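You operate a simulated robot arm through the tools that you are given. There is no shell and no other tool.

You run a simulated robot arm. Do the job below in one go: nothing can be reset, and whatever is moved stays where it is left.

TASK
Mix 4 shots of yellow dye into the mixer drum.
Fine: pump them into the measuring jug, tip it in, crank till even; jug back on the table; leave the other dye and the jugs on the drums alone. Set down upright: medium measuring jug.

It is judged by the outcome, as a careful person would: the job done as asked, and still so three seconds after it is handed in. It fails if anything else is knocked over, pushed out of place, dropped, spilled or broken.

THE ROBOT
A 7-joint arm with a four-finger gripper, fixed in place. Base frame: the origin is on the floor under the middle of its stand, x ahead of it, y to its left, z up; the work surface is at about z = 0.62. Readings come in m, degrees, newtons and seconds.
With the tool pointing down near the work surface it reaches from about 0.1 to 0.96 m from the base axis. Its first joint turns from -69.0 to 172.0 degrees. Payload 3.67 kg.
Tool frame: the origin (TCP) lies between the finger pads and is the grasp point; the fingertips stand 0.028 m ahead of it; z points along the fingers, y is the line along which they close. The gripper opens to 0.112 m; its body begins 0.073 m behind the TCP.
Orientation is that of the tool frame in the base frame, as [roll, pitch, yaw] about the fixed x, y, z axes, in that order (R = Rz(yaw) Ry(pitch) Rx(roll)). With the fingers straight down and closing along the base's y, the tool's x points along the base's -x, its y along +y and its z along -z.

THE INTERFACE
- The arm moves only by the tool jog_arm. Its argument "targets" is a list of rows, each a list of 3 entries, a list of its own where there are three numbers: the turn, a rotation vector about the tool's x, y, z in degrees, then the shift along the tool's x, y, z in m, then the finger opening in m, from 0 to 0.112. In form: [[[ax, ay, az], [x, y, z], jaw], ...]. A call has 1 to 20 rows; each row shifts and turns the commanded pose from where the row before left it, along the tool's axes as they then stand. Rows are played at 5 a second. More than 0.05 m and 8.6 degrees between two rows, or a gripper value outside its range, and nothing of the call is played. Where a pose cannot be reached the arm comes as near as it can. A force on the tool above 40 N (or 10 N above the force at the start of the call, whichever is more), or a blocked arm, ends the call early, and 0.2 s more pass. The fingers move at their own pace (about 0.1025 m/s each) and stop on an object; they squeeze with about 22 N. The grip force told is the motor's: it shows also when the fingers shut on nothing. Time passes only in rows, and 0.2 s behind the last, so rows that do not move let the fingers close. It gives the time, the measured TCP pose, the force on the tool (base axes), the opening and the grip force at its end, in the units of the frame above (readings bear some noise), with the torque about the TCP (base axes, N m) and any sound that the robot's microphone picked up.
- Cameras (640 x 400 px; columns grow to the right, rows downward): "scene" is fixed at [0.2183, -0.5002, 1.7064]; the picture's right is [0.06, -1.00, 0.00], its down [-0.59, -0.03, -0.81] and it looks along [0.81, 0.04, -0.59] (base axes); focal length 214 px, centre (320, 200). "wrist" rides on the gripper at [0.06, -0.018, -0.104] in the tool frame; the picture's right is [0.29, 0.96, 0.00], its down [-0.80, 0.24, -0.55] and it looks along [-0.53, 0.16, 0.83] (tool axes); focal length 234 px, centre (320, 200). There is no depth. A picture from a camera that has moved, and an enlarged one, comes with that camera's place and axes in the base frame and with its lens.
- get_image(camera): a new picture of that camera. It takes no simulated time.
- move_column(by): slides the trunk up (or, below 0, down) by that many m; the arm rides with it, the base frame stays. It gives what a move gives, with no picture.
- inspect(camera, box): a new picture of the part [left, top, right, bottom] of that camera's present view, enlarged. It takes no simulated time.
- sign_off(): hands the job in; it is judged then, once.

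Nothing tells you positions but the pictures and the camera data. Unless the task says otherwise, let go and move clear before handing in.

The tools are called after "Request:" as name(argument=value, ...) on one line, values as JSON. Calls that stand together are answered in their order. jog_arm: Moves the arm, as the interface text tells. Its arguments: {"type":"object","properties":{"targets":{"type":"array"}},"required":["targets"]} The other tools are called the same way: move_column (by) moves the trunk up or down; get_image (camera) takes a picture; inspect (camera, box) takes an enlarged picture of a part of a camera's view; sign_off () hands the job in.

At the start:

```text
time: 0.0
tool_pos: [0.6151, -0.6319, 1.5893]
ee_rot: [-180.0, -0.1, -180.0]
wrist_force: [-0.3, -0.4, 0.1]
moment: [0.0, 0.0, 0.0]
gripper_width: 0.1121
grip_force: 0.1
trunk travel left (down, up): [-0.75, 0.09]
```

scene: 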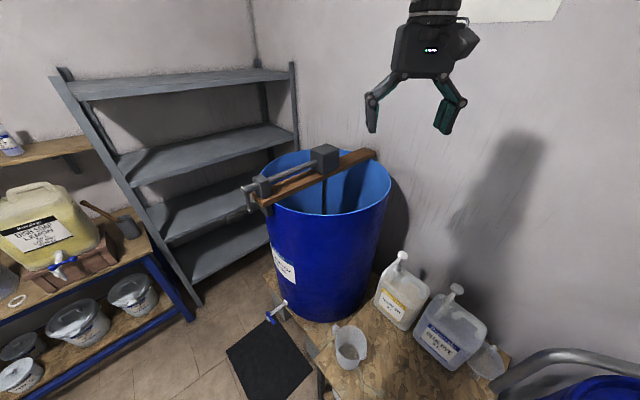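
wrist: 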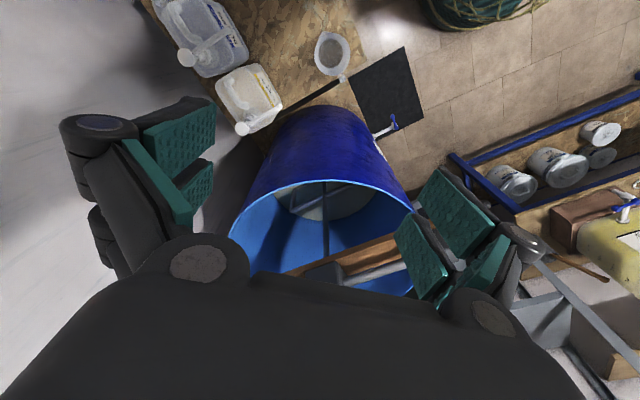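

I see a blue mixer drum with a crank across its top, two pump-top dye jugs on the table to its right, and a measuring jug in front of them. I'll enlarge the key areas to work out what is where before moving.

Request:
inspect(camera="scene", box=[320, 230, 520, 400])

Request:
inspect(camera="scene", box=[220, 120, 420, 245])

Request:
inspect(camera="wrist", box=[140, 0, 460, 200])

Request:
inspect(camera="wrist", box=[220, 150, 460, 300])

```text
2.35 times, centred on (420, 315) of scene
camera zoom: at [0.2183, -0.5002, 1.7064], right [0.06, -1.0, 0.0], down [-0.59, -0.03, -0.81], along [0.81, 0.04, -0.59], focal length 505 px, centre (85, -71)
```

zoom: 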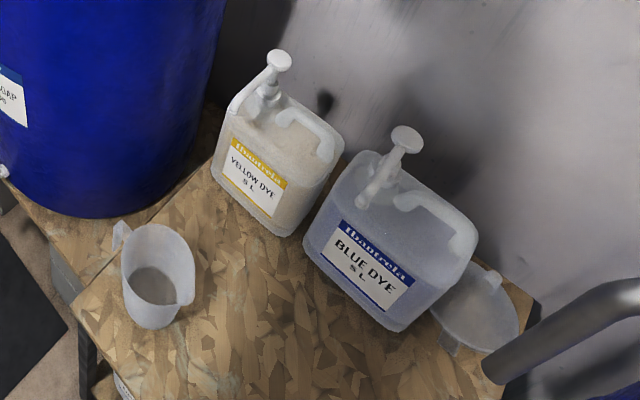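

```text
3.20 times, centred on (320, 182) of scene
camera zoom: at [0.2183, -0.5002, 1.7064], right [0.06, -1.0, 0.0], down [-0.59, -0.03, -0.81], along [0.81, 0.04, -0.59], focal length 686 px, centre (320, 256)
```

zoom: 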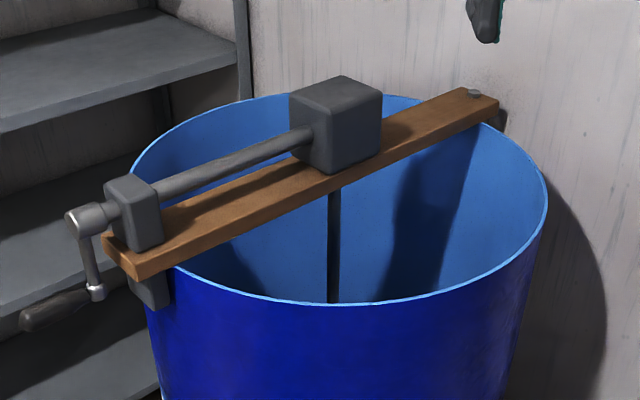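

```text
2.00 times, centred on (300, 100) of wrist
camera zoom: at [0.5542, -0.6512, 1.6934], right [-0.29, 0.96, 0.0], down [0.8, 0.24, 0.55], along [0.53, 0.16, -0.83], focal length 468 px, centre (360, 400)
```

zoom: 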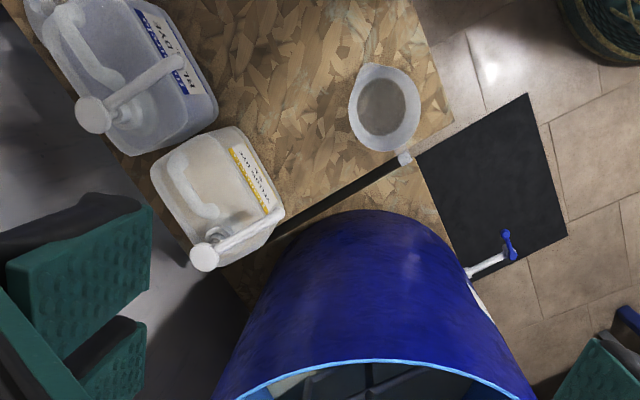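

```text
2.67 times, centred on (340, 225) of wrist
camera zoom: at [0.5542, -0.6512, 1.6934], right [-0.29, 0.96, 0.0], down [0.8, 0.24, 0.55], along [0.53, 0.16, -0.83], focal length 624 px, centre (267, 133)
```

zoom: 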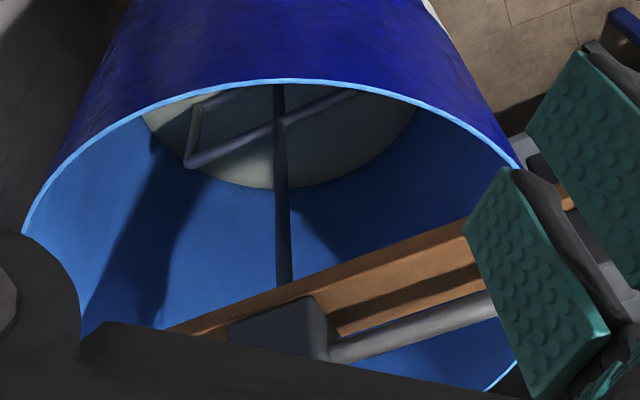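

The layout so far: the measuring jug is near (0.57, -0.61), the yellow dye is behind it with its pump on top, and the drum is near (1.0, -0.49) with its crank handle on the left-front side. I'll back the arm off for another viewpoint and triangulate.

Request:
jog_arm(targets=[[[0, 0, 0], [0.045, 0, 0.0], 0.112], [[0, 0, 0], [0.045, 0, 0.0], 0.112], [[0, 0, 0], [0.045, 0, 0.0], 0.112], [[0, 0, 0], [0.045, 0, 0.0], 0.112], [[0, 0, 0], [0.03, 0, 0.03], 0.112], [[0, 0, 0], [0.03, 0, 0.03], 0.112]])

Request:
get_image(camera="wrist")

Request:
get_image(camera="scene")

```text
time: 1.4
tool_pos: [0.3707, -0.6304, 1.5288]
ee_rot: [-179.9, 0.2, -179.9]
wrist_force: [-0.3, 0.2, -0.2]
moment: [-0.01, -0.04, -0.01]
gripper_width: 0.1121
grip_force: 0.1
trunk travel left (down, up): [-0.75, 0.09]
```

```text
taken
camera wrist: at [0.3114, -0.6492, 1.633], right [-0.29, 0.96, 0.0], down [0.8, 0.24, 0.55], along [0.53, 0.16, -0.83], focal length 234 px, centre (320, 200)
```

wrist: 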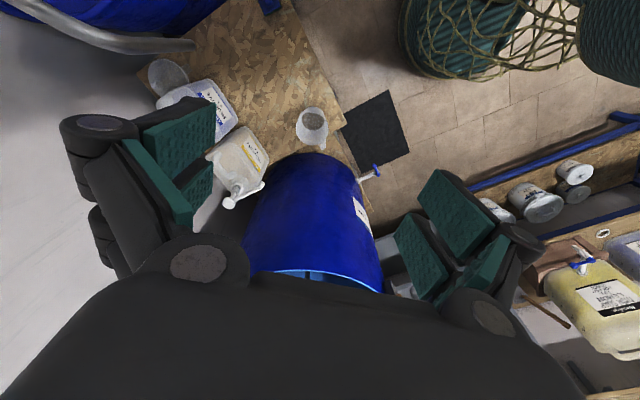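

```text
taken
```

scene: 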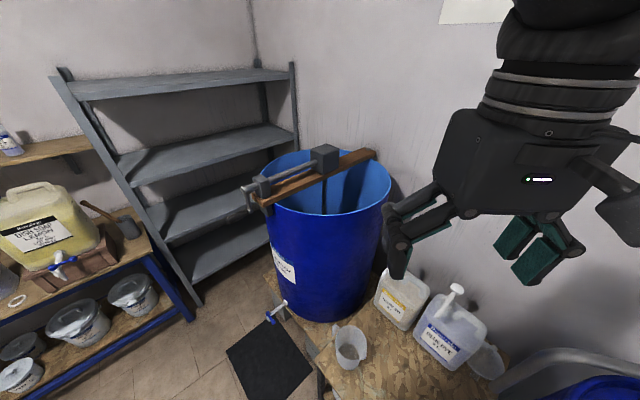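

The jug position holds up across both views. Next I'll lower the trunk over the clear area in front of the table to get closer views of the pumps, the jug and the crank.

Request:
move_column(by=-0.3)

Request:
get_image(camera="wrist")

Request:
get_image(camera="scene")

```text
time: 4.4
tool_pos: [0.3734, -0.6311, 1.227]
ee_rot: [-180.0, -0.1, -180.0]
wrist_force: [-0.1, 0.3, 0.3]
moment: [0.01, -0.01, 0.0]
gripper_width: 0.1121
grip_force: 0.1
trunk travel left (down, up): [-0.45, 0.39]
```

```text
taken
camera wrist: at [0.3131, -0.6502, 1.3324], right [-0.29, 0.96, 0.0], down [0.8, 0.24, 0.55], along [0.53, 0.16, -0.83], focal length 234 px, centre (320, 200)
```

wrist: 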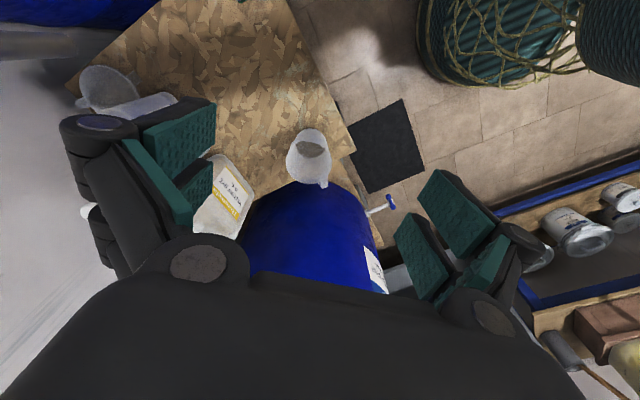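

```text
taken
```

scene: 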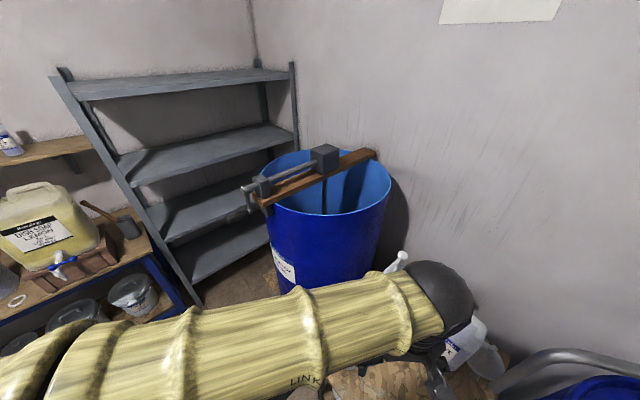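

The arm now blocks the scene camera, so I'll tilt the tool forward to look at the drum and dyes more from the front with the wrist camera.

Request:
jog_arm(targets=[[[0, -8, 0], [0, 0, 0], 0.112], [[0, -8, 0], [0, 0, 0], 0.112], [[0, -8, 0], [0, 0, 0], 0.112], [[0, -8, 0], [0, 0, 0], 0.112]])

Request:
get_image(camera="wrist")

```text
time: 5.4
tool_pos: [0.3728, -0.6299, 1.2275]
ee_rot: [-180.0, 32.0, -180.0]
wrist_force: [0.1, 0.3, 0.2]
moment: [-0.03, -0.02, 0.0]
gripper_width: 0.1119
grip_force: 0.1
trunk travel left (down, up): [-0.45, 0.39]
```

```text
taken
camera wrist: at [0.2668, -0.6504, 1.2847], right [-0.24, 0.96, -0.15], down [0.38, 0.24, 0.89], along [0.89, 0.16, -0.42], focal length 234 px, centre (320, 200)
```

wrist: 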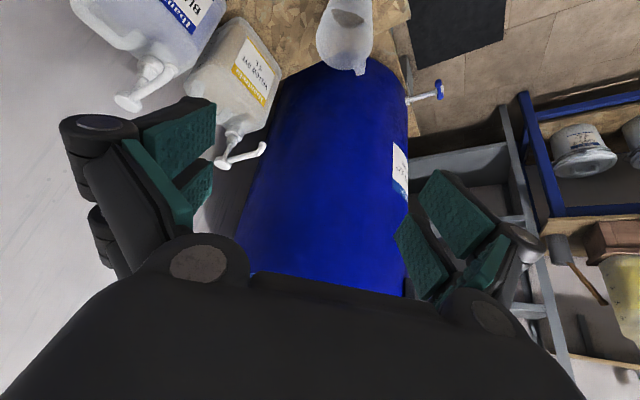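

Request:
inspect(camera="wrist", box=[70, 0, 420, 220])

```text
1.82 times, centred on (245, 110) of wrist
camera zoom: at [0.2668, -0.6504, 1.2847], right [-0.24, 0.96, -0.15], down [0.38, 0.24, 0.89], along [0.89, 0.16, -0.42], focal length 426 px, centre (456, 364)
```

zoom: 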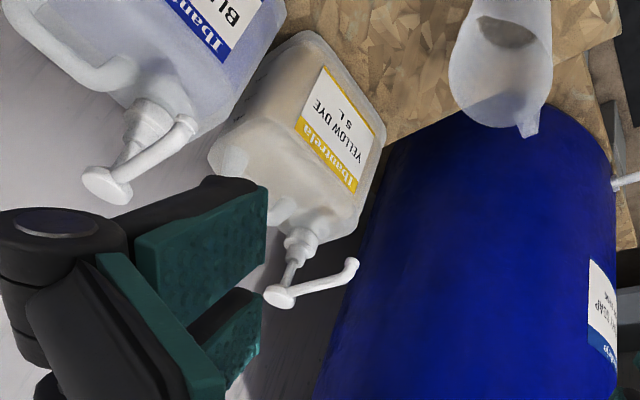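

Triangulating puts the yellow pump head at about (0.826, -0.815, 0.986) and its nozzle tip at about (0.729, -0.719, 0.963), pointing back toward the robot. The jug is at about (0.567, -0.604) with its rim near z = 0.785. Next I'll get a close look at the jug and its handle.

Request:
jog_arm(targets=[[[0, 8, 0], [0, 0, 0], 0.112], [[0, 8, 0], [0, 0, 0], 0.112], [[0, 8, 0], [0, 0, 0], 0.112], [[0, 8, 0], [0, 0, 0], 0.112], [[0, 0, 0], [-0.01, 0, 0.045], 0.112], [[0, 0, 0], [-0.01, 0, 0.045], 0.112], [[0, 0, 0], [-0.01, 0, 0.045], 0.112], [[0, 0, 0], [0, 0, 0.045], 0.112]])

Request:
inspect(camera="wrist", box=[200, 40, 440, 260])

Request:
get_image(camera="wrist")

Request:
get_image(camera="scene")

```text
time: 7.2
tool_pos: [0.4035, -0.6336, 1.0467]
ee_rot: [179.9, 0.0, 180.0]
wrist_force: [-0.6, 0.2, -0.3]
moment: [0.02, -0.01, 0.01]
gripper_width: 0.1119
grip_force: 0.0
trunk travel left (down, up): [-0.45, 0.39]
```

```text
1.82 times, centred on (320, 150) of wrist
camera zoom: at [0.3435, -0.6524, 1.1496], right [-0.29, 0.96, 0.0], down [0.8, 0.24, 0.55], along [0.53, 0.16, -0.83], focal length 426 px, centre (320, 291)
```

zoom: 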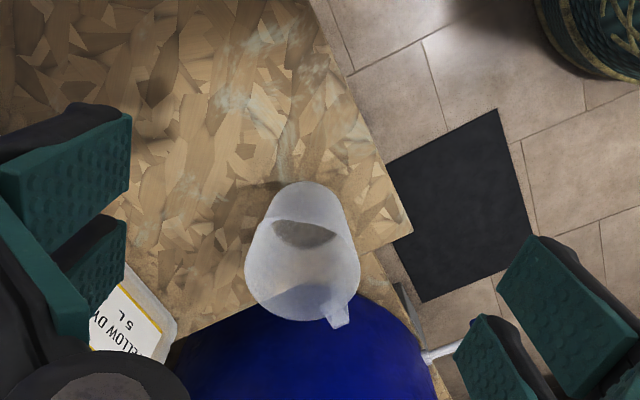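

```text
taken
camera wrist: at [0.3435, -0.6524, 1.1496], right [-0.29, 0.96, 0.0], down [0.8, 0.24, 0.55], along [0.53, 0.16, -0.83], focal length 234 px, centre (320, 200)
```

wrist: 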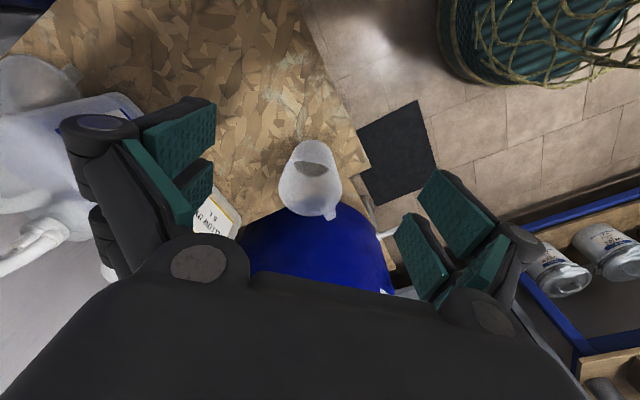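

```text
taken
```

scene: 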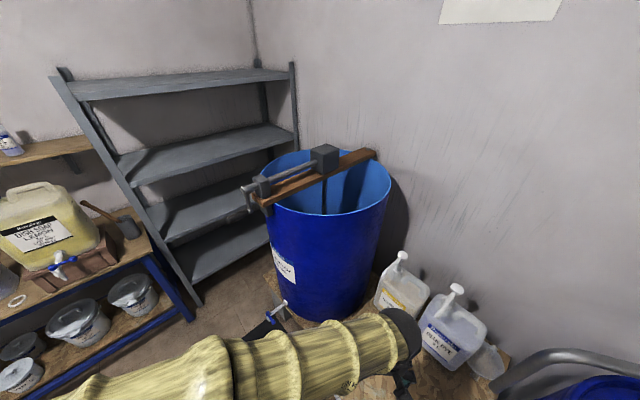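

Request:
inspect(camera="wrist", box=[265, 125, 365, 230])

Request:
inspect(camera="scene", box=[240, 140, 330, 225])

Request:
inspect(camera="scene", box=[360, 240, 520, 385])

```text
3.81 times, centred on (315, 178) of wrist
camera zoom: at [0.3435, -0.6524, 1.1496], right [-0.29, 0.96, 0.0], down [0.8, 0.24, 0.55], along [0.53, 0.16, -0.83], focal length 892 px, centre (339, 286)
```

zoom: 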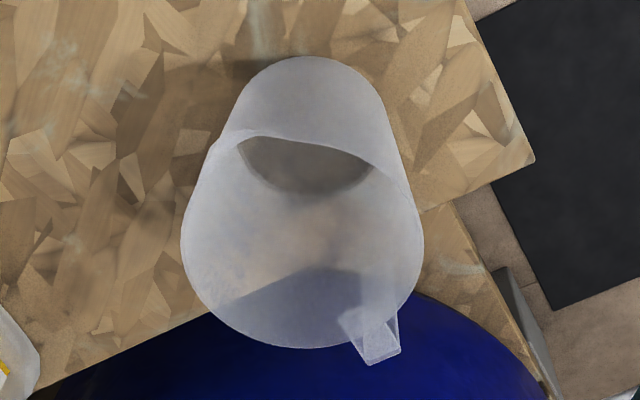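

```text
4.71 times, centred on (285, 182) of scene
camera zoom: at [0.2183, -0.5002, 1.7064], right [0.06, -1.0, 0.0], down [-0.59, -0.03, -0.81], along [0.81, 0.04, -0.59], focal length 1009 px, centre (485, 282)
```

zoom: 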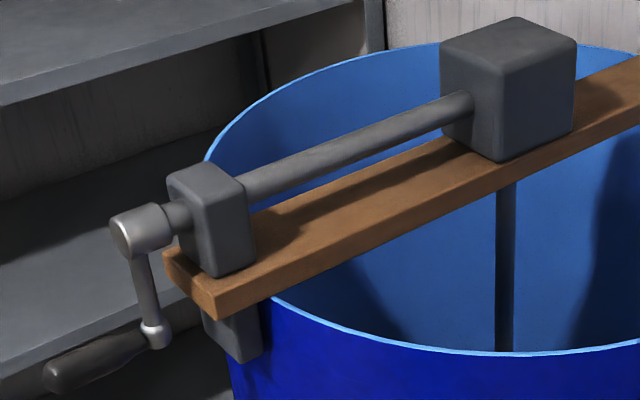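

```text
2.76 times, centred on (440, 312) of scene
camera zoom: at [0.2183, -0.5002, 1.7064], right [0.06, -1.0, 0.0], down [-0.59, -0.03, -0.81], along [0.81, 0.04, -0.59], focal length 592 px, centre (-11, -110)
```

zoom: 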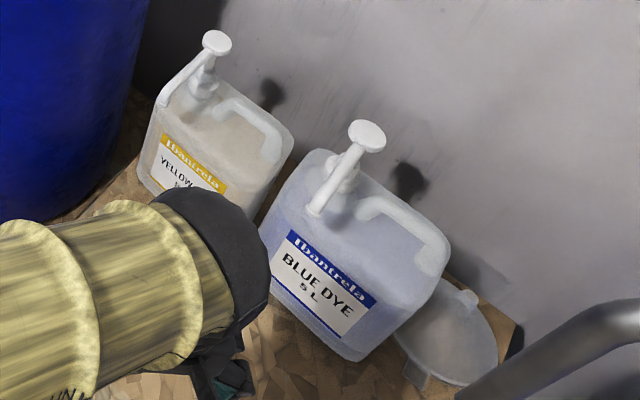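

The drum sits on a lower stand behind a gap in the boards. The jug's handle points away at about azimuth 45°, with the pour lip opposite. I'll test in free space whether the gripper can yaw by about -135°, which suits both grasping the handle from above and turning it toward the robot.

Request:
jog_arm(targets=[[[0, 0, 7.5], [0, 0, 0], 0.112], [[0, 0, 7.5], [0, 0, 0], 0.112], [[0, 0, 7.5], [0, 0, 0], 0.112], [[0, 0, 7.5], [0, 0, 0], 0.112], [[0, 0, 7.5], [0, 0, 0], 0.112], [[0, 0, 7.5], [0, 0, 0], 0.112], [[0, 0, 7.5], [0, 0, 0], 0.112], [[0, 0, 7.5], [0, 0, 0], 0.112], [[0, 0, 7.5], [0, 0, 0], 0.112], [[0, 0, 7.5], [0, 0, 0], 0.112], [[0, 0, 7.5], [0, 0, 0], 0.112], [[0, 0, 7.5], [0, 0, 0], 0.112], [[0, 0, 7.5], [0, 0, 0], 0.112], [[0, 0, 7.5], [0, 0, 0], 0.112], [[0, 0, 7.5], [0, 0, 0], 0.112], [[0, 0, 7.5], [0, 0, 0], 0.112], [[0, 0, 7.5], [0, 0, 0], 0.112], [[0, 0, 7.5], [0, 0, 0], 0.112]])

Request:
get_image(camera="wrist")

Request:
get_image(camera="scene")

```text
time: 11.0
tool_pos: [0.4033, -0.6298, 1.0478]
ee_rot: [179.9, 0.0, 44.9]
wrist_force: [-0.3, -0.1, -0.3]
moment: [0.0, -0.02, -0.01]
gripper_width: 0.1116
grip_force: 0.1
trunk travel left (down, up): [-0.45, 0.39]
```

```text
taken
camera wrist: at [0.4331, -0.5765, 1.1522], right [0.88, -0.47, 0.0], down [-0.4, -0.73, 0.55], along [-0.26, -0.49, -0.83], focal length 234 px, centre (320, 200)
```

wrist: 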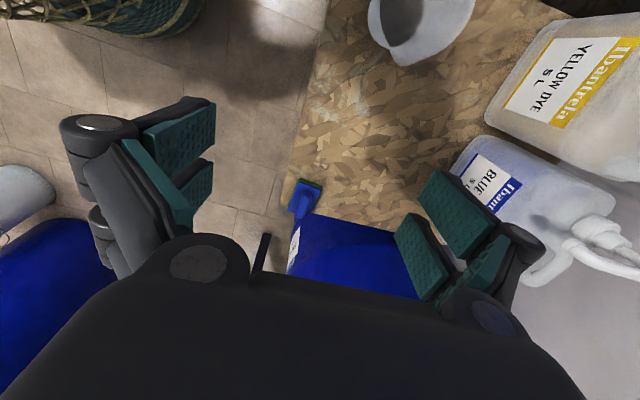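

```text
taken
```

scene: 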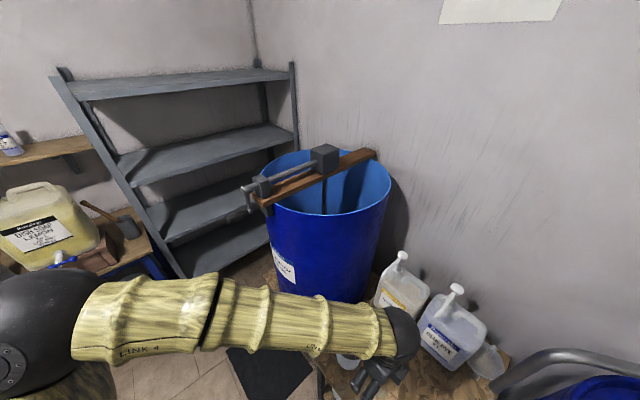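

The yaw was reached with no strain. Now I'll move above the jug's handle, staying above rim height.

Request:
jog_arm(targets=[[[0, 0, 0], [0.0449, 0.0194, 0.0], 0.112], [[0, 0, 0], [0.0449, 0.0194, 0.0], 0.112], [[0, 0, 0], [0.0449, 0.0194, 0.01], 0.112], [[0, 0, 0], [0.0449, 0.0194, 0.02], 0.112], [[0, 0, 0], [0.0449, 0.0194, 0.02], 0.112]])

Request:
get_image(camera="wrist")

Request:
get_image(camera="scene")

```text
refused: row 4 steps farther than a row can; nothing moved
```

```text
taken
camera wrist: at [0.4331, -0.5765, 1.1522], right [0.88, -0.47, 0.0], down [-0.4, -0.73, 0.55], along [-0.26, -0.49, -0.83], focal length 234 px, centre (320, 200)
```

wrist: 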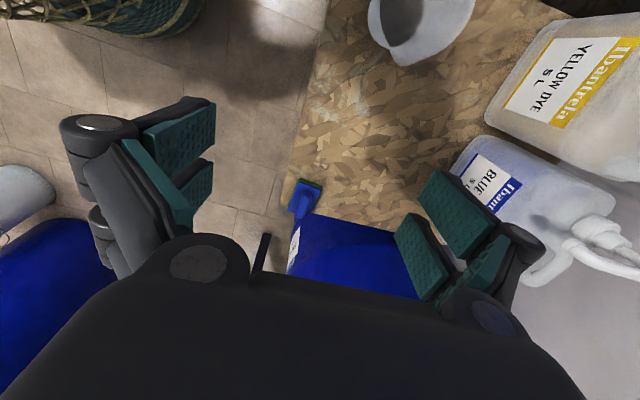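

```text
taken
```

scene: 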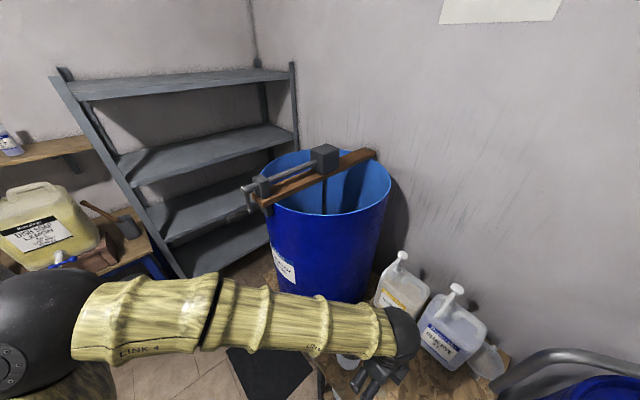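

The call was refused because one row's step was too long. I'll use smaller steps along the same path.

Request:
jog_arm(targets=[[[0, 0, 0], [0.0374, 0.0162, 0.0], 0.112], [[0, 0, 0], [0.0374, 0.0162, 0.0], 0.112], [[0, 0, 0], [0.0374, 0.0162, 0.01], 0.112], [[0, 0, 0], [0.0374, 0.0162, 0.02], 0.112], [[0, 0, 0], [0.0374, 0.0162, 0.02], 0.112], [[0, 0, 0], [0.0374, 0.0162, 0.02], 0.112]])

Request:
get_image(camera="wrist")

Request:
get_image(camera="scene")

```text
time: 12.4
tool_pos: [0.6314, -0.5383, 0.9746]
ee_rot: [-179.9, 0.0, 45.0]
wrist_force: [0.3, -0.6, 0.4]
moment: [-0.01, 0.03, -0.04]
gripper_width: 0.1119
grip_force: 0.0
trunk travel left (down, up): [-0.45, 0.39]
```

```text
taken
camera wrist: at [0.6613, -0.4851, 1.0787], right [0.88, -0.47, 0.0], down [-0.39, -0.73, 0.55], along [-0.26, -0.49, -0.83], focal length 234 px, centre (320, 200)
```

wrist: 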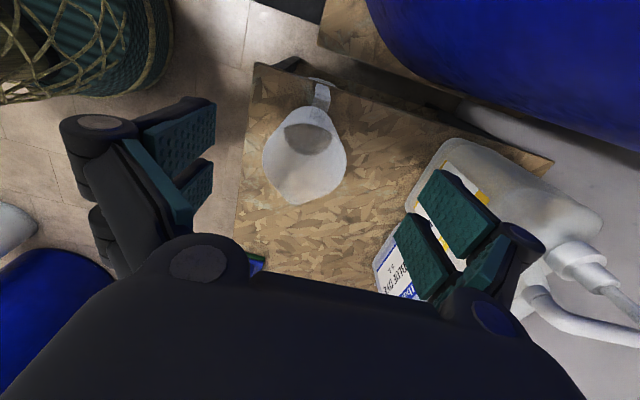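

```text
taken
```

scene: 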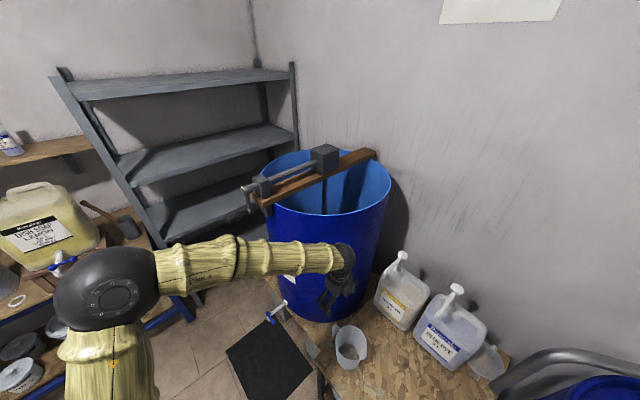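

Request:
inspect(camera="wrist", box=[240, 60, 370, 220])

Request:
inspect(camera="scene", box=[310, 300, 400, 390])

```text
2.50 times, centred on (305, 140) of wrist
camera zoom: at [0.6613, -0.4851, 1.0787], right [0.88, -0.47, 0.0], down [-0.39, -0.73, 0.55], along [-0.26, -0.49, -0.83], focal length 585 px, centre (358, 350)
```

zoom: 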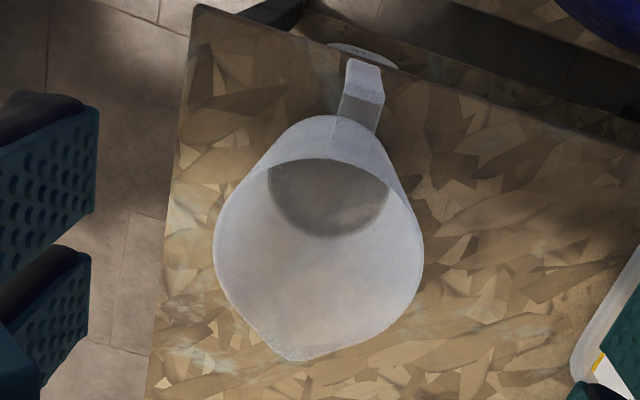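

```text
4.44 times, centred on (355, 345) of scene
camera zoom: at [0.2183, -0.5002, 1.7064], right [0.06, -1.0, 0.0], down [-0.59, -0.03, -0.81], along [0.81, 0.04, -0.59], focal length 953 px, centre (164, -444)
```

zoom: 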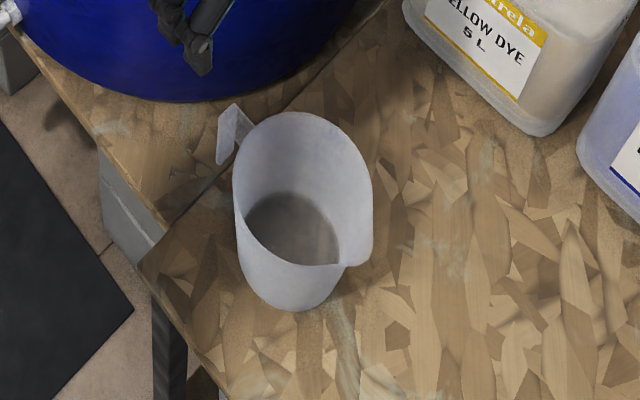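

The handle is now clear: a strap hooked out from the rim and open at the bottom, at about (0.638, -0.537), running from roughly z 0.67 to 0.775 and about 0.02 wide. I'll look closely at the finger pads so I can place them on it properly.

Request:
inspect(camera="wrist", box=[40, 80, 260, 280])

Request:
inspect(camera="wrist", box=[370, 140, 570, 320])

Request:
inspect(camera="scene", box=[290, 220, 390, 340])

```text
2.00 times, centred on (150, 180) of wrist
camera zoom: at [0.6613, -0.4851, 1.0787], right [0.88, -0.47, 0.0], down [-0.39, -0.73, 0.55], along [-0.26, -0.49, -0.83], focal length 468 px, centre (660, 240)
```

zoom: 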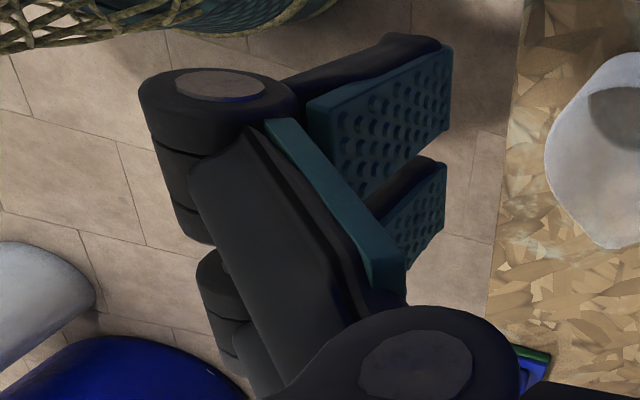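

```text
2.22 times, centred on (470, 230) of wrist
camera zoom: at [0.6613, -0.4851, 1.0787], right [0.88, -0.47, 0.0], down [-0.39, -0.73, 0.55], along [-0.26, -0.49, -0.83], focal length 520 px, centre (-13, 133)
```

zoom: 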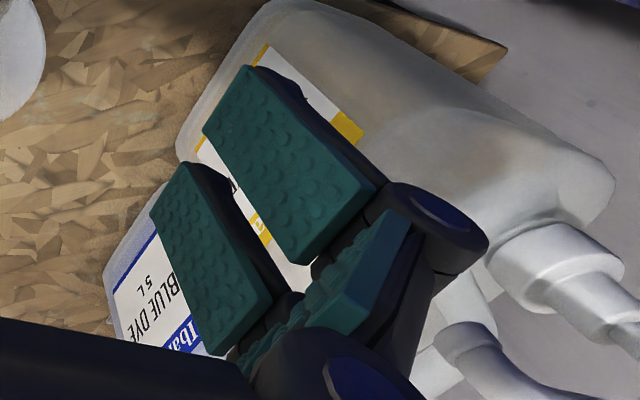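

```text
3.33 times, centred on (340, 280) of scene
camera zoom: at [0.2183, -0.5002, 1.7064], right [0.06, -1.0, 0.0], down [-0.59, -0.03, -0.81], along [0.81, 0.04, -0.59], focal length 715 px, centre (253, -67)
```

zoom: 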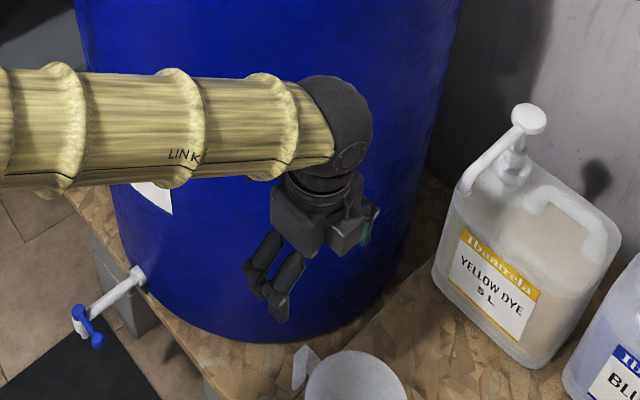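

Each pad is about 20 mm wide, two per side at ±16 mm in tool x. I'll set the strap under the inner pair, descend partway and check the alignment.

Request:
jog_arm(targets=[[[0, 0, 0], [0.0103, 0.0018, 0.03], 0.09], [[0, 0, 0], [0.0103, 0.0019, 0.03], 0.08], [[0, 0, 0], [0.0, 0, 0.03], 0.08]])

Request:
inspect(camera="wrist", box=[160, 0, 480, 240])

Request:
inspect(camera="scene", box=[290, 250, 390, 380])

```text
time: 13.2
tool_pos: [0.6488, -0.5286, 0.886]
ee_rot: [-180.0, 0.1, 45.1]
wrist_force: [0.1, 0.1, 0.0]
moment: [0.0, 0.03, 0.0]
gripper_width: 0.0801
grip_force: 0.1
trunk travel left (down, up): [-0.45, 0.39]
```

```text
1.67 times, centred on (320, 120) of wrist
camera zoom: at [0.6771, -0.4758, 0.9906], right [0.88, -0.47, 0.0], down [-0.39, -0.73, 0.55], along [-0.26, -0.49, -0.83], focal length 390 px, centre (320, 333)
```

zoom: 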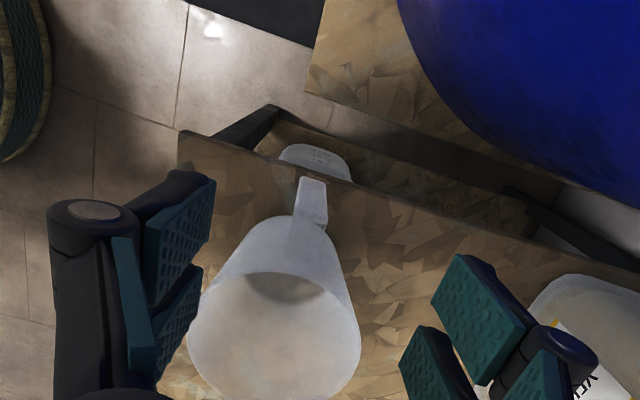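

```text
3.08 times, centred on (340, 315) of scene
camera zoom: at [0.2183, -0.5002, 1.7064], right [0.06, -1.0, 0.0], down [-0.59, -0.03, -0.81], along [0.81, 0.04, -0.59], focal length 660 px, centre (258, -154)
```

zoom: 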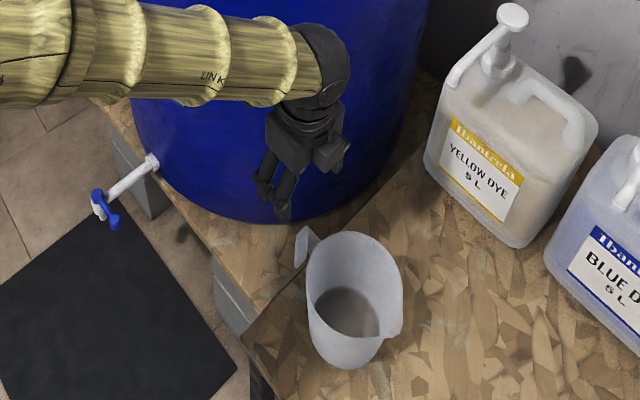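

Request:
inspect(camera="wrist", box=[280, 70, 360, 160])

Request:
inspect(camera="scene", box=[325, 310, 380, 375])

```text
4.44 times, centred on (320, 115) of wrist
camera zoom: at [0.6771, -0.4758, 0.9906], right [0.88, -0.47, 0.0], down [-0.39, -0.73, 0.55], along [-0.26, -0.49, -0.83], focal length 1041 px, centre (320, 578)
```

zoom: 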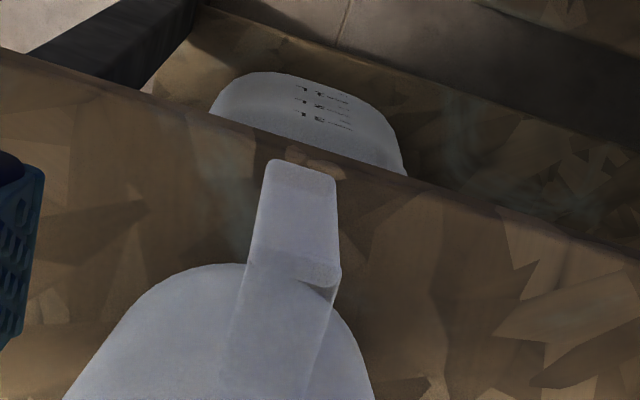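

```text
6.15 times, centred on (352, 342) of scene
camera zoom: at [0.2183, -0.5002, 1.7064], right [0.06, -1.0, 0.0], down [-0.59, -0.03, -0.81], along [0.81, 0.04, -0.59], focal length 1320 px, centre (120, -677)
```

zoom: 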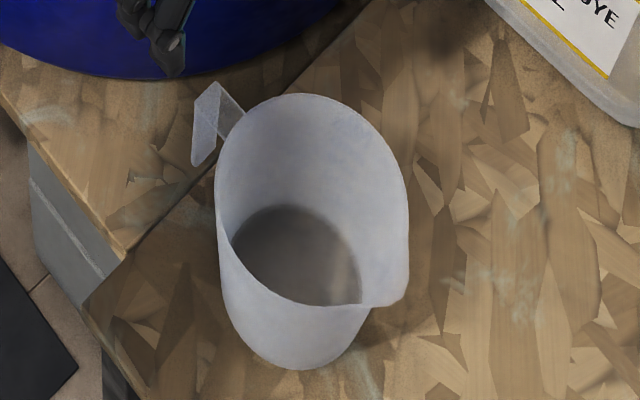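

The strap's corner sits at tool offset (-0.004, -0.0045). I'll shift so it lands under the inner pads, descend to z ≈ 0.757 and close.

Request:
jog_arm(targets=[[[0, 0, 0], [0.011, -0.0045, 0.03], 0.07], [[0, 0, 0], [0, 0, 0.035], 0.06], [[0, 0, 0], [0, 0, 0.034], 0.055], [[0, 0, 0], [0, 0, 0.03], 0.05]])

Request:
inspect(camera="wrist", box=[200, 60, 440, 260])

Request:
inspect(camera="scene", box=[290, 270, 390, 390])

```text
time: 14.2
tool_pos: [0.6539, -0.5188, 0.7577]
ee_rot: [-179.9, 0.0, 45.0]
wrist_force: [0.4, -0.6, 0.4]
moment: [0.02, 0.05, -0.04]
gripper_width: 0.0497
grip_force: 0.1
trunk travel left (down, up): [-0.45, 0.39]
```

```text
2.00 times, centred on (320, 160) of wrist
camera zoom: at [0.6828, -0.4645, 0.8617], right [0.88, -0.47, 0.0], down [-0.39, -0.73, 0.55], along [-0.26, -0.49, -0.83], focal length 468 px, centre (320, 280)
```

zoom: 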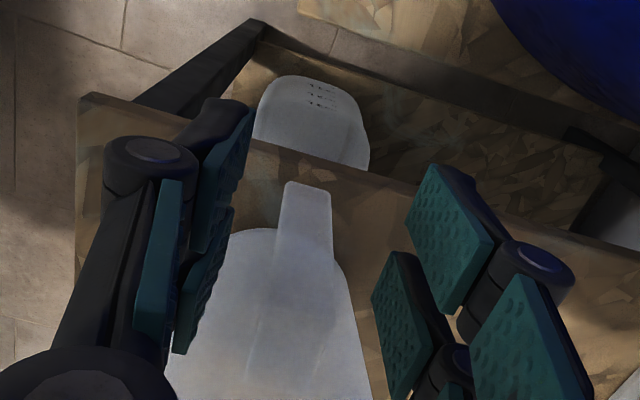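

```text
3.33 times, centred on (340, 330) of scene
camera zoom: at [0.2183, -0.5002, 1.7064], right [0.06, -1.0, 0.0], down [-0.59, -0.03, -0.81], along [0.81, 0.04, -0.59], focal length 715 px, centre (253, -233)
```

zoom: 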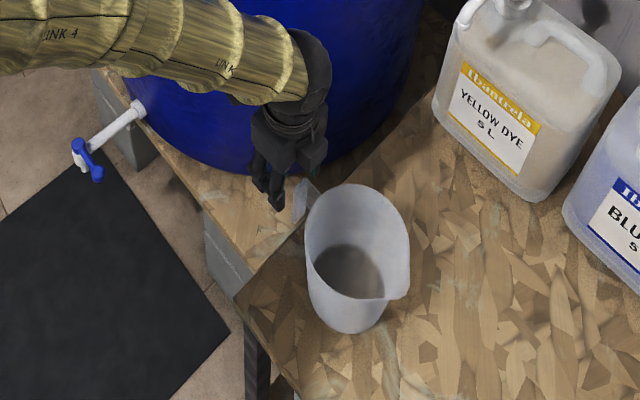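

The strap is between the fingers and lined up with the inner pads. Closing on it now.

Request:
jog_arm(targets=[[[0, 0, 0], [0, 0, 0], 0.03], [[0, 0, 0], [0, 0, 0], 0.02], [[0, 0, 0], [0, 0, 0], 0.01], [[0, 0, 0], [0, 0, 0], 0.0], [[0, 0, 0], [0, 0, 0], 0.0]])

Request:
inspect(camera="wrist", box=[200, 60, 440, 260])

Request:
inspect(camera="scene", box=[290, 270, 390, 390])

```text
time: 15.4
tool_pos: [0.6528, -0.5181, 0.7581]
ee_rot: [-179.9, 0.0, 44.9]
wrist_force: [0.1, 1.0, 0.0]
moment: [0.08, -0.06, 0.01]
gripper_width: 0.0214
grip_force: 22.0
trunk travel left (down, up): [-0.45, 0.39]
```

```text
2.00 times, centred on (320, 160) of wrist
camera zoom: at [0.6824, -0.4642, 0.8627], right [0.88, -0.47, 0.0], down [-0.39, -0.73, 0.55], along [-0.26, -0.49, -0.83], focal length 468 px, centre (320, 280)
```

zoom: 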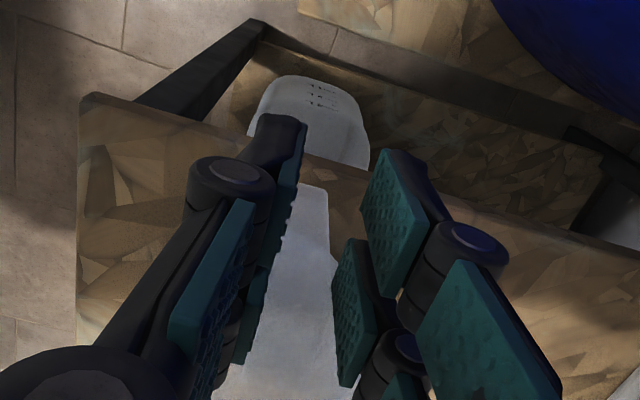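

```text
3.33 times, centred on (340, 330) of scene
camera zoom: at [0.2183, -0.5002, 1.7064], right [0.06, -1.0, 0.0], down [-0.59, -0.03, -0.81], along [0.81, 0.04, -0.59], focal length 715 px, centre (253, -233)
```

zoom: 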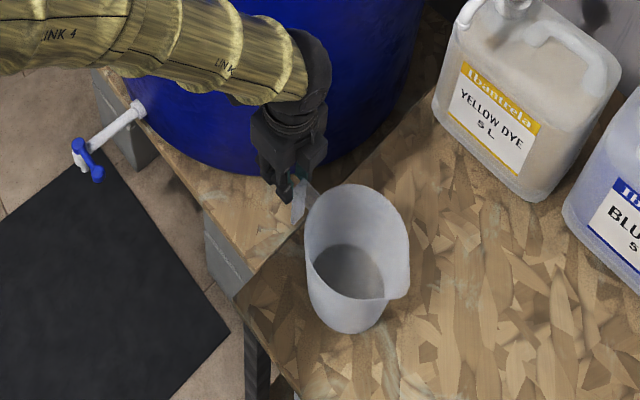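

The handle is gripped at 0.021 m with 22 N. I'll lift a few centimetres and check that the jug hangs level.

Request:
jog_arm(targets=[[[0, 0, 0], [0, 0, -0.01], 0.0], [[0, 0, 0], [0, 0, -0.015], 0.0], [[0, 0, 0], [0, 0, -0.02], 0.0], [[0, 0, 0], [0, 0, 0], 0.0]])

Request:
inspect(camera="scene", box=[290, 270, 390, 390])

Request:
get_image(camera="wrist")

```text
time: 16.4
tool_pos: [0.6514, -0.5185, 0.8032]
ee_rot: [180.0, -0.1, 45.0]
wrist_force: [0.5, -0.1, 0.1]
moment: [0.04, -0.06, -0.01]
gripper_width: 0.0217
grip_force: 22.1
trunk travel left (down, up): [-0.45, 0.39]
```

```text
3.33 times, centred on (340, 330) of scene
camera zoom: at [0.2183, -0.5002, 1.7064], right [0.06, -1.0, 0.0], down [-0.59, -0.03, -0.81], along [0.81, 0.04, -0.59], focal length 715 px, centre (253, -233)
```

zoom: 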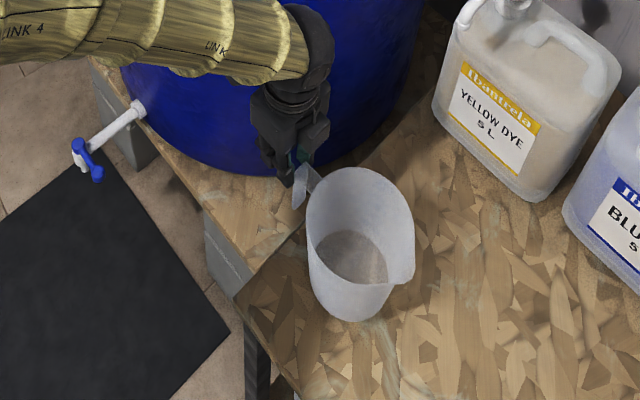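

```text
taken
camera wrist: at [0.6819, -0.4642, 0.908], right [0.88, -0.47, 0.0], down [-0.39, -0.73, 0.55], along [-0.26, -0.49, -0.83], focal length 234 px, centre (320, 200)
```

wrist: 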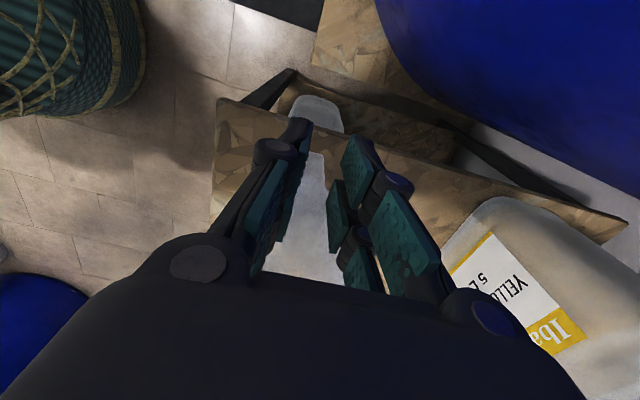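

The jug lifted level. I'll move it clear of the drum first, then yaw it +90° so the handle faces the robot and the lip faces the yellow bottle.

Request:
jog_arm(targets=[[[0, 0, 0], [-0.0306, 0.0071, 0], 0.0], [[0, 0, 0], [-0.0306, 0.0071, 0], 0.0], [[0, 0, 0], [-0.0306, 0.0071, 0], 0.0], [[0, 0, -6], [0, 0, 0], 0.0], [[0, 0, -6], [0, 0, 0], 0.0], [[0, 0, -6], [0, 0, 0], 0.0], [[0, 0, -6], [0, 0, 0], 0.0], [[0, 0, -6], [0, 0, 0], 0.0], [[0, 0, -6], [0, 0, 0], 0.0], [[0, 0, -6], [0, 0, 0], 0.0], [[0, 0, -6], [0, 0, 0], 0.0], [[0, 0, -6], [0, 0, 0], 0.0], [[0, 0, -6], [0, 0, 0], 0.0], [[0, 0, -6], [0, 0, 0], 0.0], [[0, 0, -6], [0, 0, 0], 0.0], [[0, 0, -6], [0, 0, 0], 0.0], [[0, 0, -6], [0, 0, 0], 0.0], [[0, 0, -6], [0, 0, 0], 0.0]])

Request:
get_image(camera="scene")

Request:
get_image(camera="wrist")

```text
time: 20.2
tool_pos: [0.6038, -0.5988, 0.8043]
ee_rot: [-180.0, -0.1, 135.2]
wrist_force: [-0.5, 0.4, -0.8]
moment: [0.1, 0.06, 0.01]
gripper_width: 0.0217
grip_force: 22.4
trunk travel left (down, up): [-0.45, 0.39]
```

```text
taken
```

scene: 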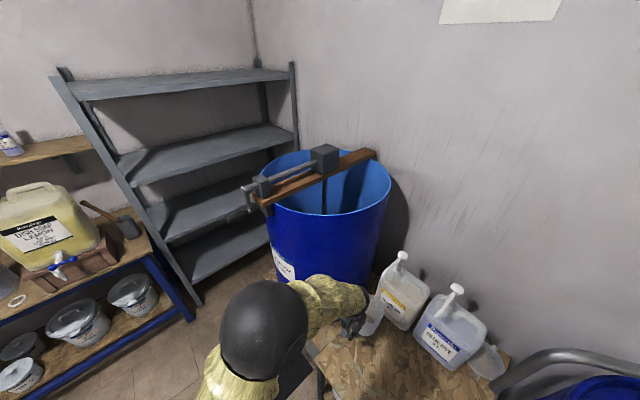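

```text
taken
camera wrist: at [0.5476, -0.5699, 0.9081], right [0.47, 0.88, 0.0], down [0.73, -0.39, 0.55], along [0.49, -0.26, -0.83], focal length 234 px, centre (320, 200)
```

wrist: 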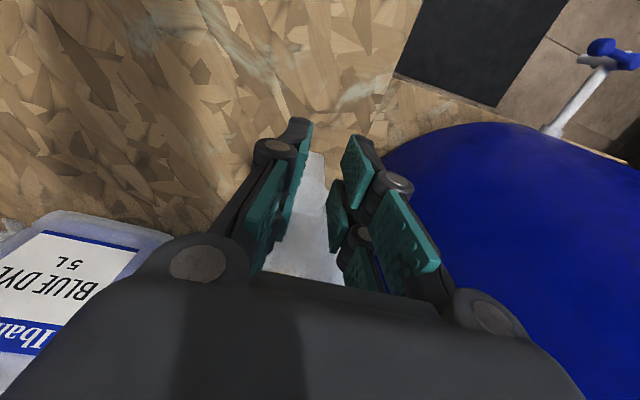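

Request:
inspect(camera="scene", box=[310, 240, 450, 370])

```text
3.08 times, centred on (380, 305) of scene
camera zoom: at [0.2183, -0.5002, 1.7064], right [0.06, -1.0, 0.0], down [-0.59, -0.03, -0.81], along [0.81, 0.04, -0.59], focal length 660 px, centre (135, -123)
```

zoom: 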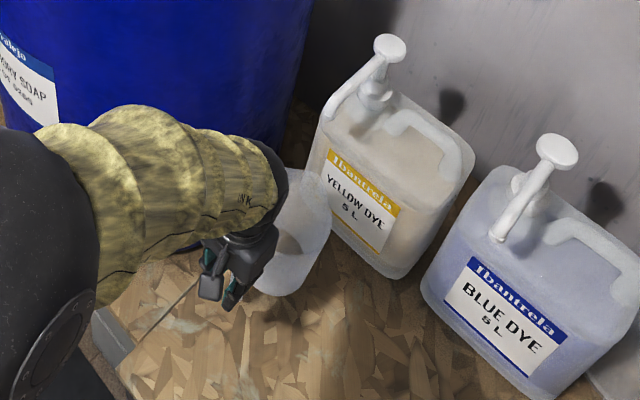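

The jug is in front of the yellow bottle, clear of everything. I'll move it outward under the nozzle and lower it onto the table.

Request:
jog_arm(targets=[[[0, 0, 0], [-0.0132, 0.0011, 0], 0.0], [[0, 0, 0], [-0.0132, 0.0011, 0], 0.0], [[0, 0, 0], [-0.0132, 0.0012, 0], 0.0], [[0, 0, 0], [0, 0, 0.012], 0.0], [[0, 0, 0], [0, 0, 0.012], 0.0], [[0, 0, 0], [0, 0, 0.012], 0.0], [[0, 0, 0], [0, 0, 0.006], 0.0]])

Request:
inspect(camera="scene", box=[310, 240, 450, 370])

Request:
get_image(camera="wrist")

```text
time: 21.8
tool_pos: [0.6317, -0.6241, 0.7608]
ee_rot: [180.0, 0.0, 135.0]
wrist_force: [0.2, -0.8, -0.5]
moment: [0.08, 0.1, -0.02]
gripper_width: 0.0217
grip_force: 21.9
trunk travel left (down, up): [-0.45, 0.39]
```

```text
3.08 times, centred on (380, 305) of scene
camera zoom: at [0.2183, -0.5002, 1.7064], right [0.06, -1.0, 0.0], down [-0.59, -0.03, -0.81], along [0.81, 0.04, -0.59], focal length 660 px, centre (135, -123)
```

zoom: 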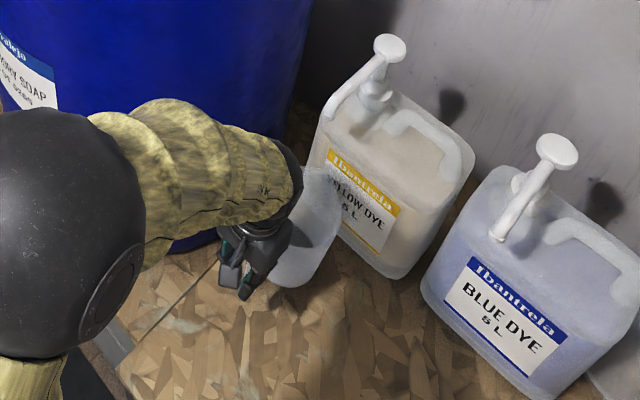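

```text
taken
camera wrist: at [0.5779, -0.5961, 0.8652], right [0.47, 0.88, 0.0], down [0.73, -0.39, 0.55], along [0.49, -0.26, -0.83], focal length 234 px, centre (320, 200)
```

wrist: 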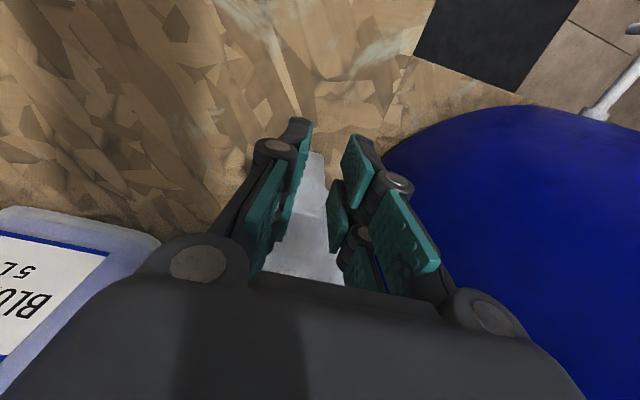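

Request:
jog_arm(targets=[[[0, 0, 0], [0, 0, 0.002], 0.0], [[0, 0, 0], [0, 0, 0.001], 0.0], [[0, 0, 0], [0, 0, 0.0], 0.0]])

Request:
inspect(camera="scene", box=[340, 260, 420, 340])

```text
time: 22.6
tool_pos: [0.6328, -0.6236, 0.7583]
ee_rot: [-180.0, 0.0, 135.0]
wrist_force: [-0.1, 0.2, 0.5]
moment: [-0.11, -0.12, 0.04]
gripper_width: 0.0215
grip_force: 21.8
trunk travel left (down, up): [-0.45, 0.39]
```

```text
5.00 times, centred on (380, 300) of scene
camera zoom: at [0.2183, -0.5002, 1.7064], right [0.06, -1.0, 0.0], down [-0.59, -0.03, -0.81], along [0.81, 0.04, -0.59], focal length 1072 px, centre (20, -300)
```

zoom: 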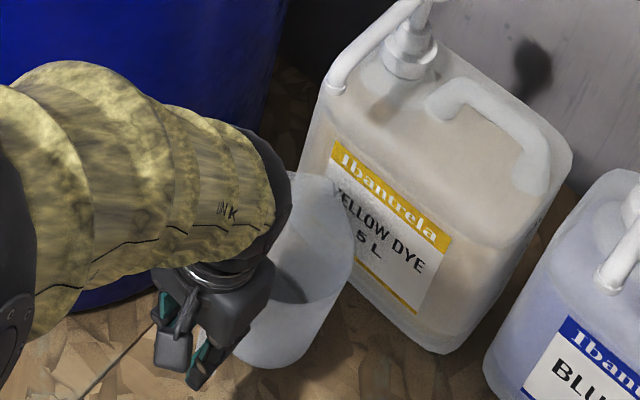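

The moment changed sign, so the table now carries the jug. Releasing and rising straight up.

Request:
jog_arm(targets=[[[0, 0, 0], [0, 0, 0], 0.03], [[0, 0, 0], [0, 0, 0], 0.04], [[0, 0, 0], [0, 0, 0], 0.05], [[0, 0, 0], [0, 0, 0], 0.05]])

Request:
get_image(camera="wrist")

Request:
inspect(camera="scene", box=[340, 260, 420, 340])

```text
time: 23.6
tool_pos: [0.6325, -0.6229, 0.7575]
ee_rot: [180.0, -0.1, 135.0]
wrist_force: [-0.5, 0.3, -0.3]
moment: [-0.01, -0.05, 0.0]
gripper_width: 0.0499
grip_force: 0.1
trunk travel left (down, up): [-0.45, 0.39]
```

```text
taken
camera wrist: at [0.5776, -0.5957, 0.8624], right [0.47, 0.88, 0.0], down [0.73, -0.39, 0.55], along [0.49, -0.26, -0.83], focal length 234 px, centre (320, 200)
```

wrist: 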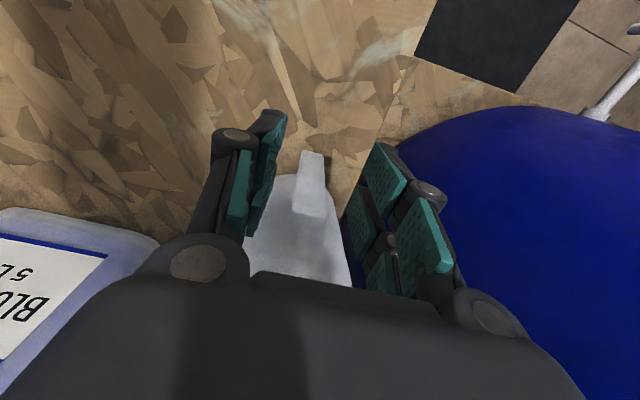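

```text
5.00 times, centred on (380, 300) of scene
camera zoom: at [0.2183, -0.5002, 1.7064], right [0.06, -1.0, 0.0], down [-0.59, -0.03, -0.81], along [0.81, 0.04, -0.59], focal length 1072 px, centre (20, -300)
```

zoom: 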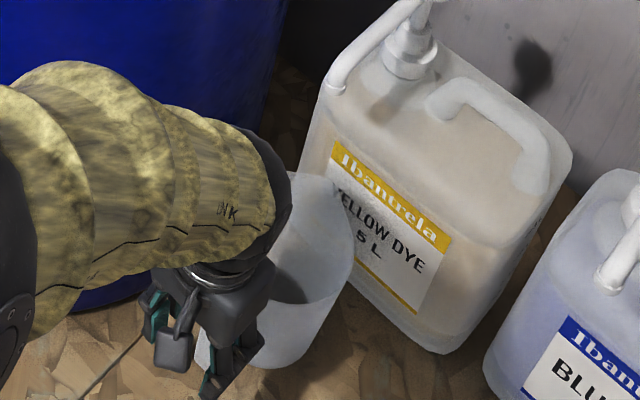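

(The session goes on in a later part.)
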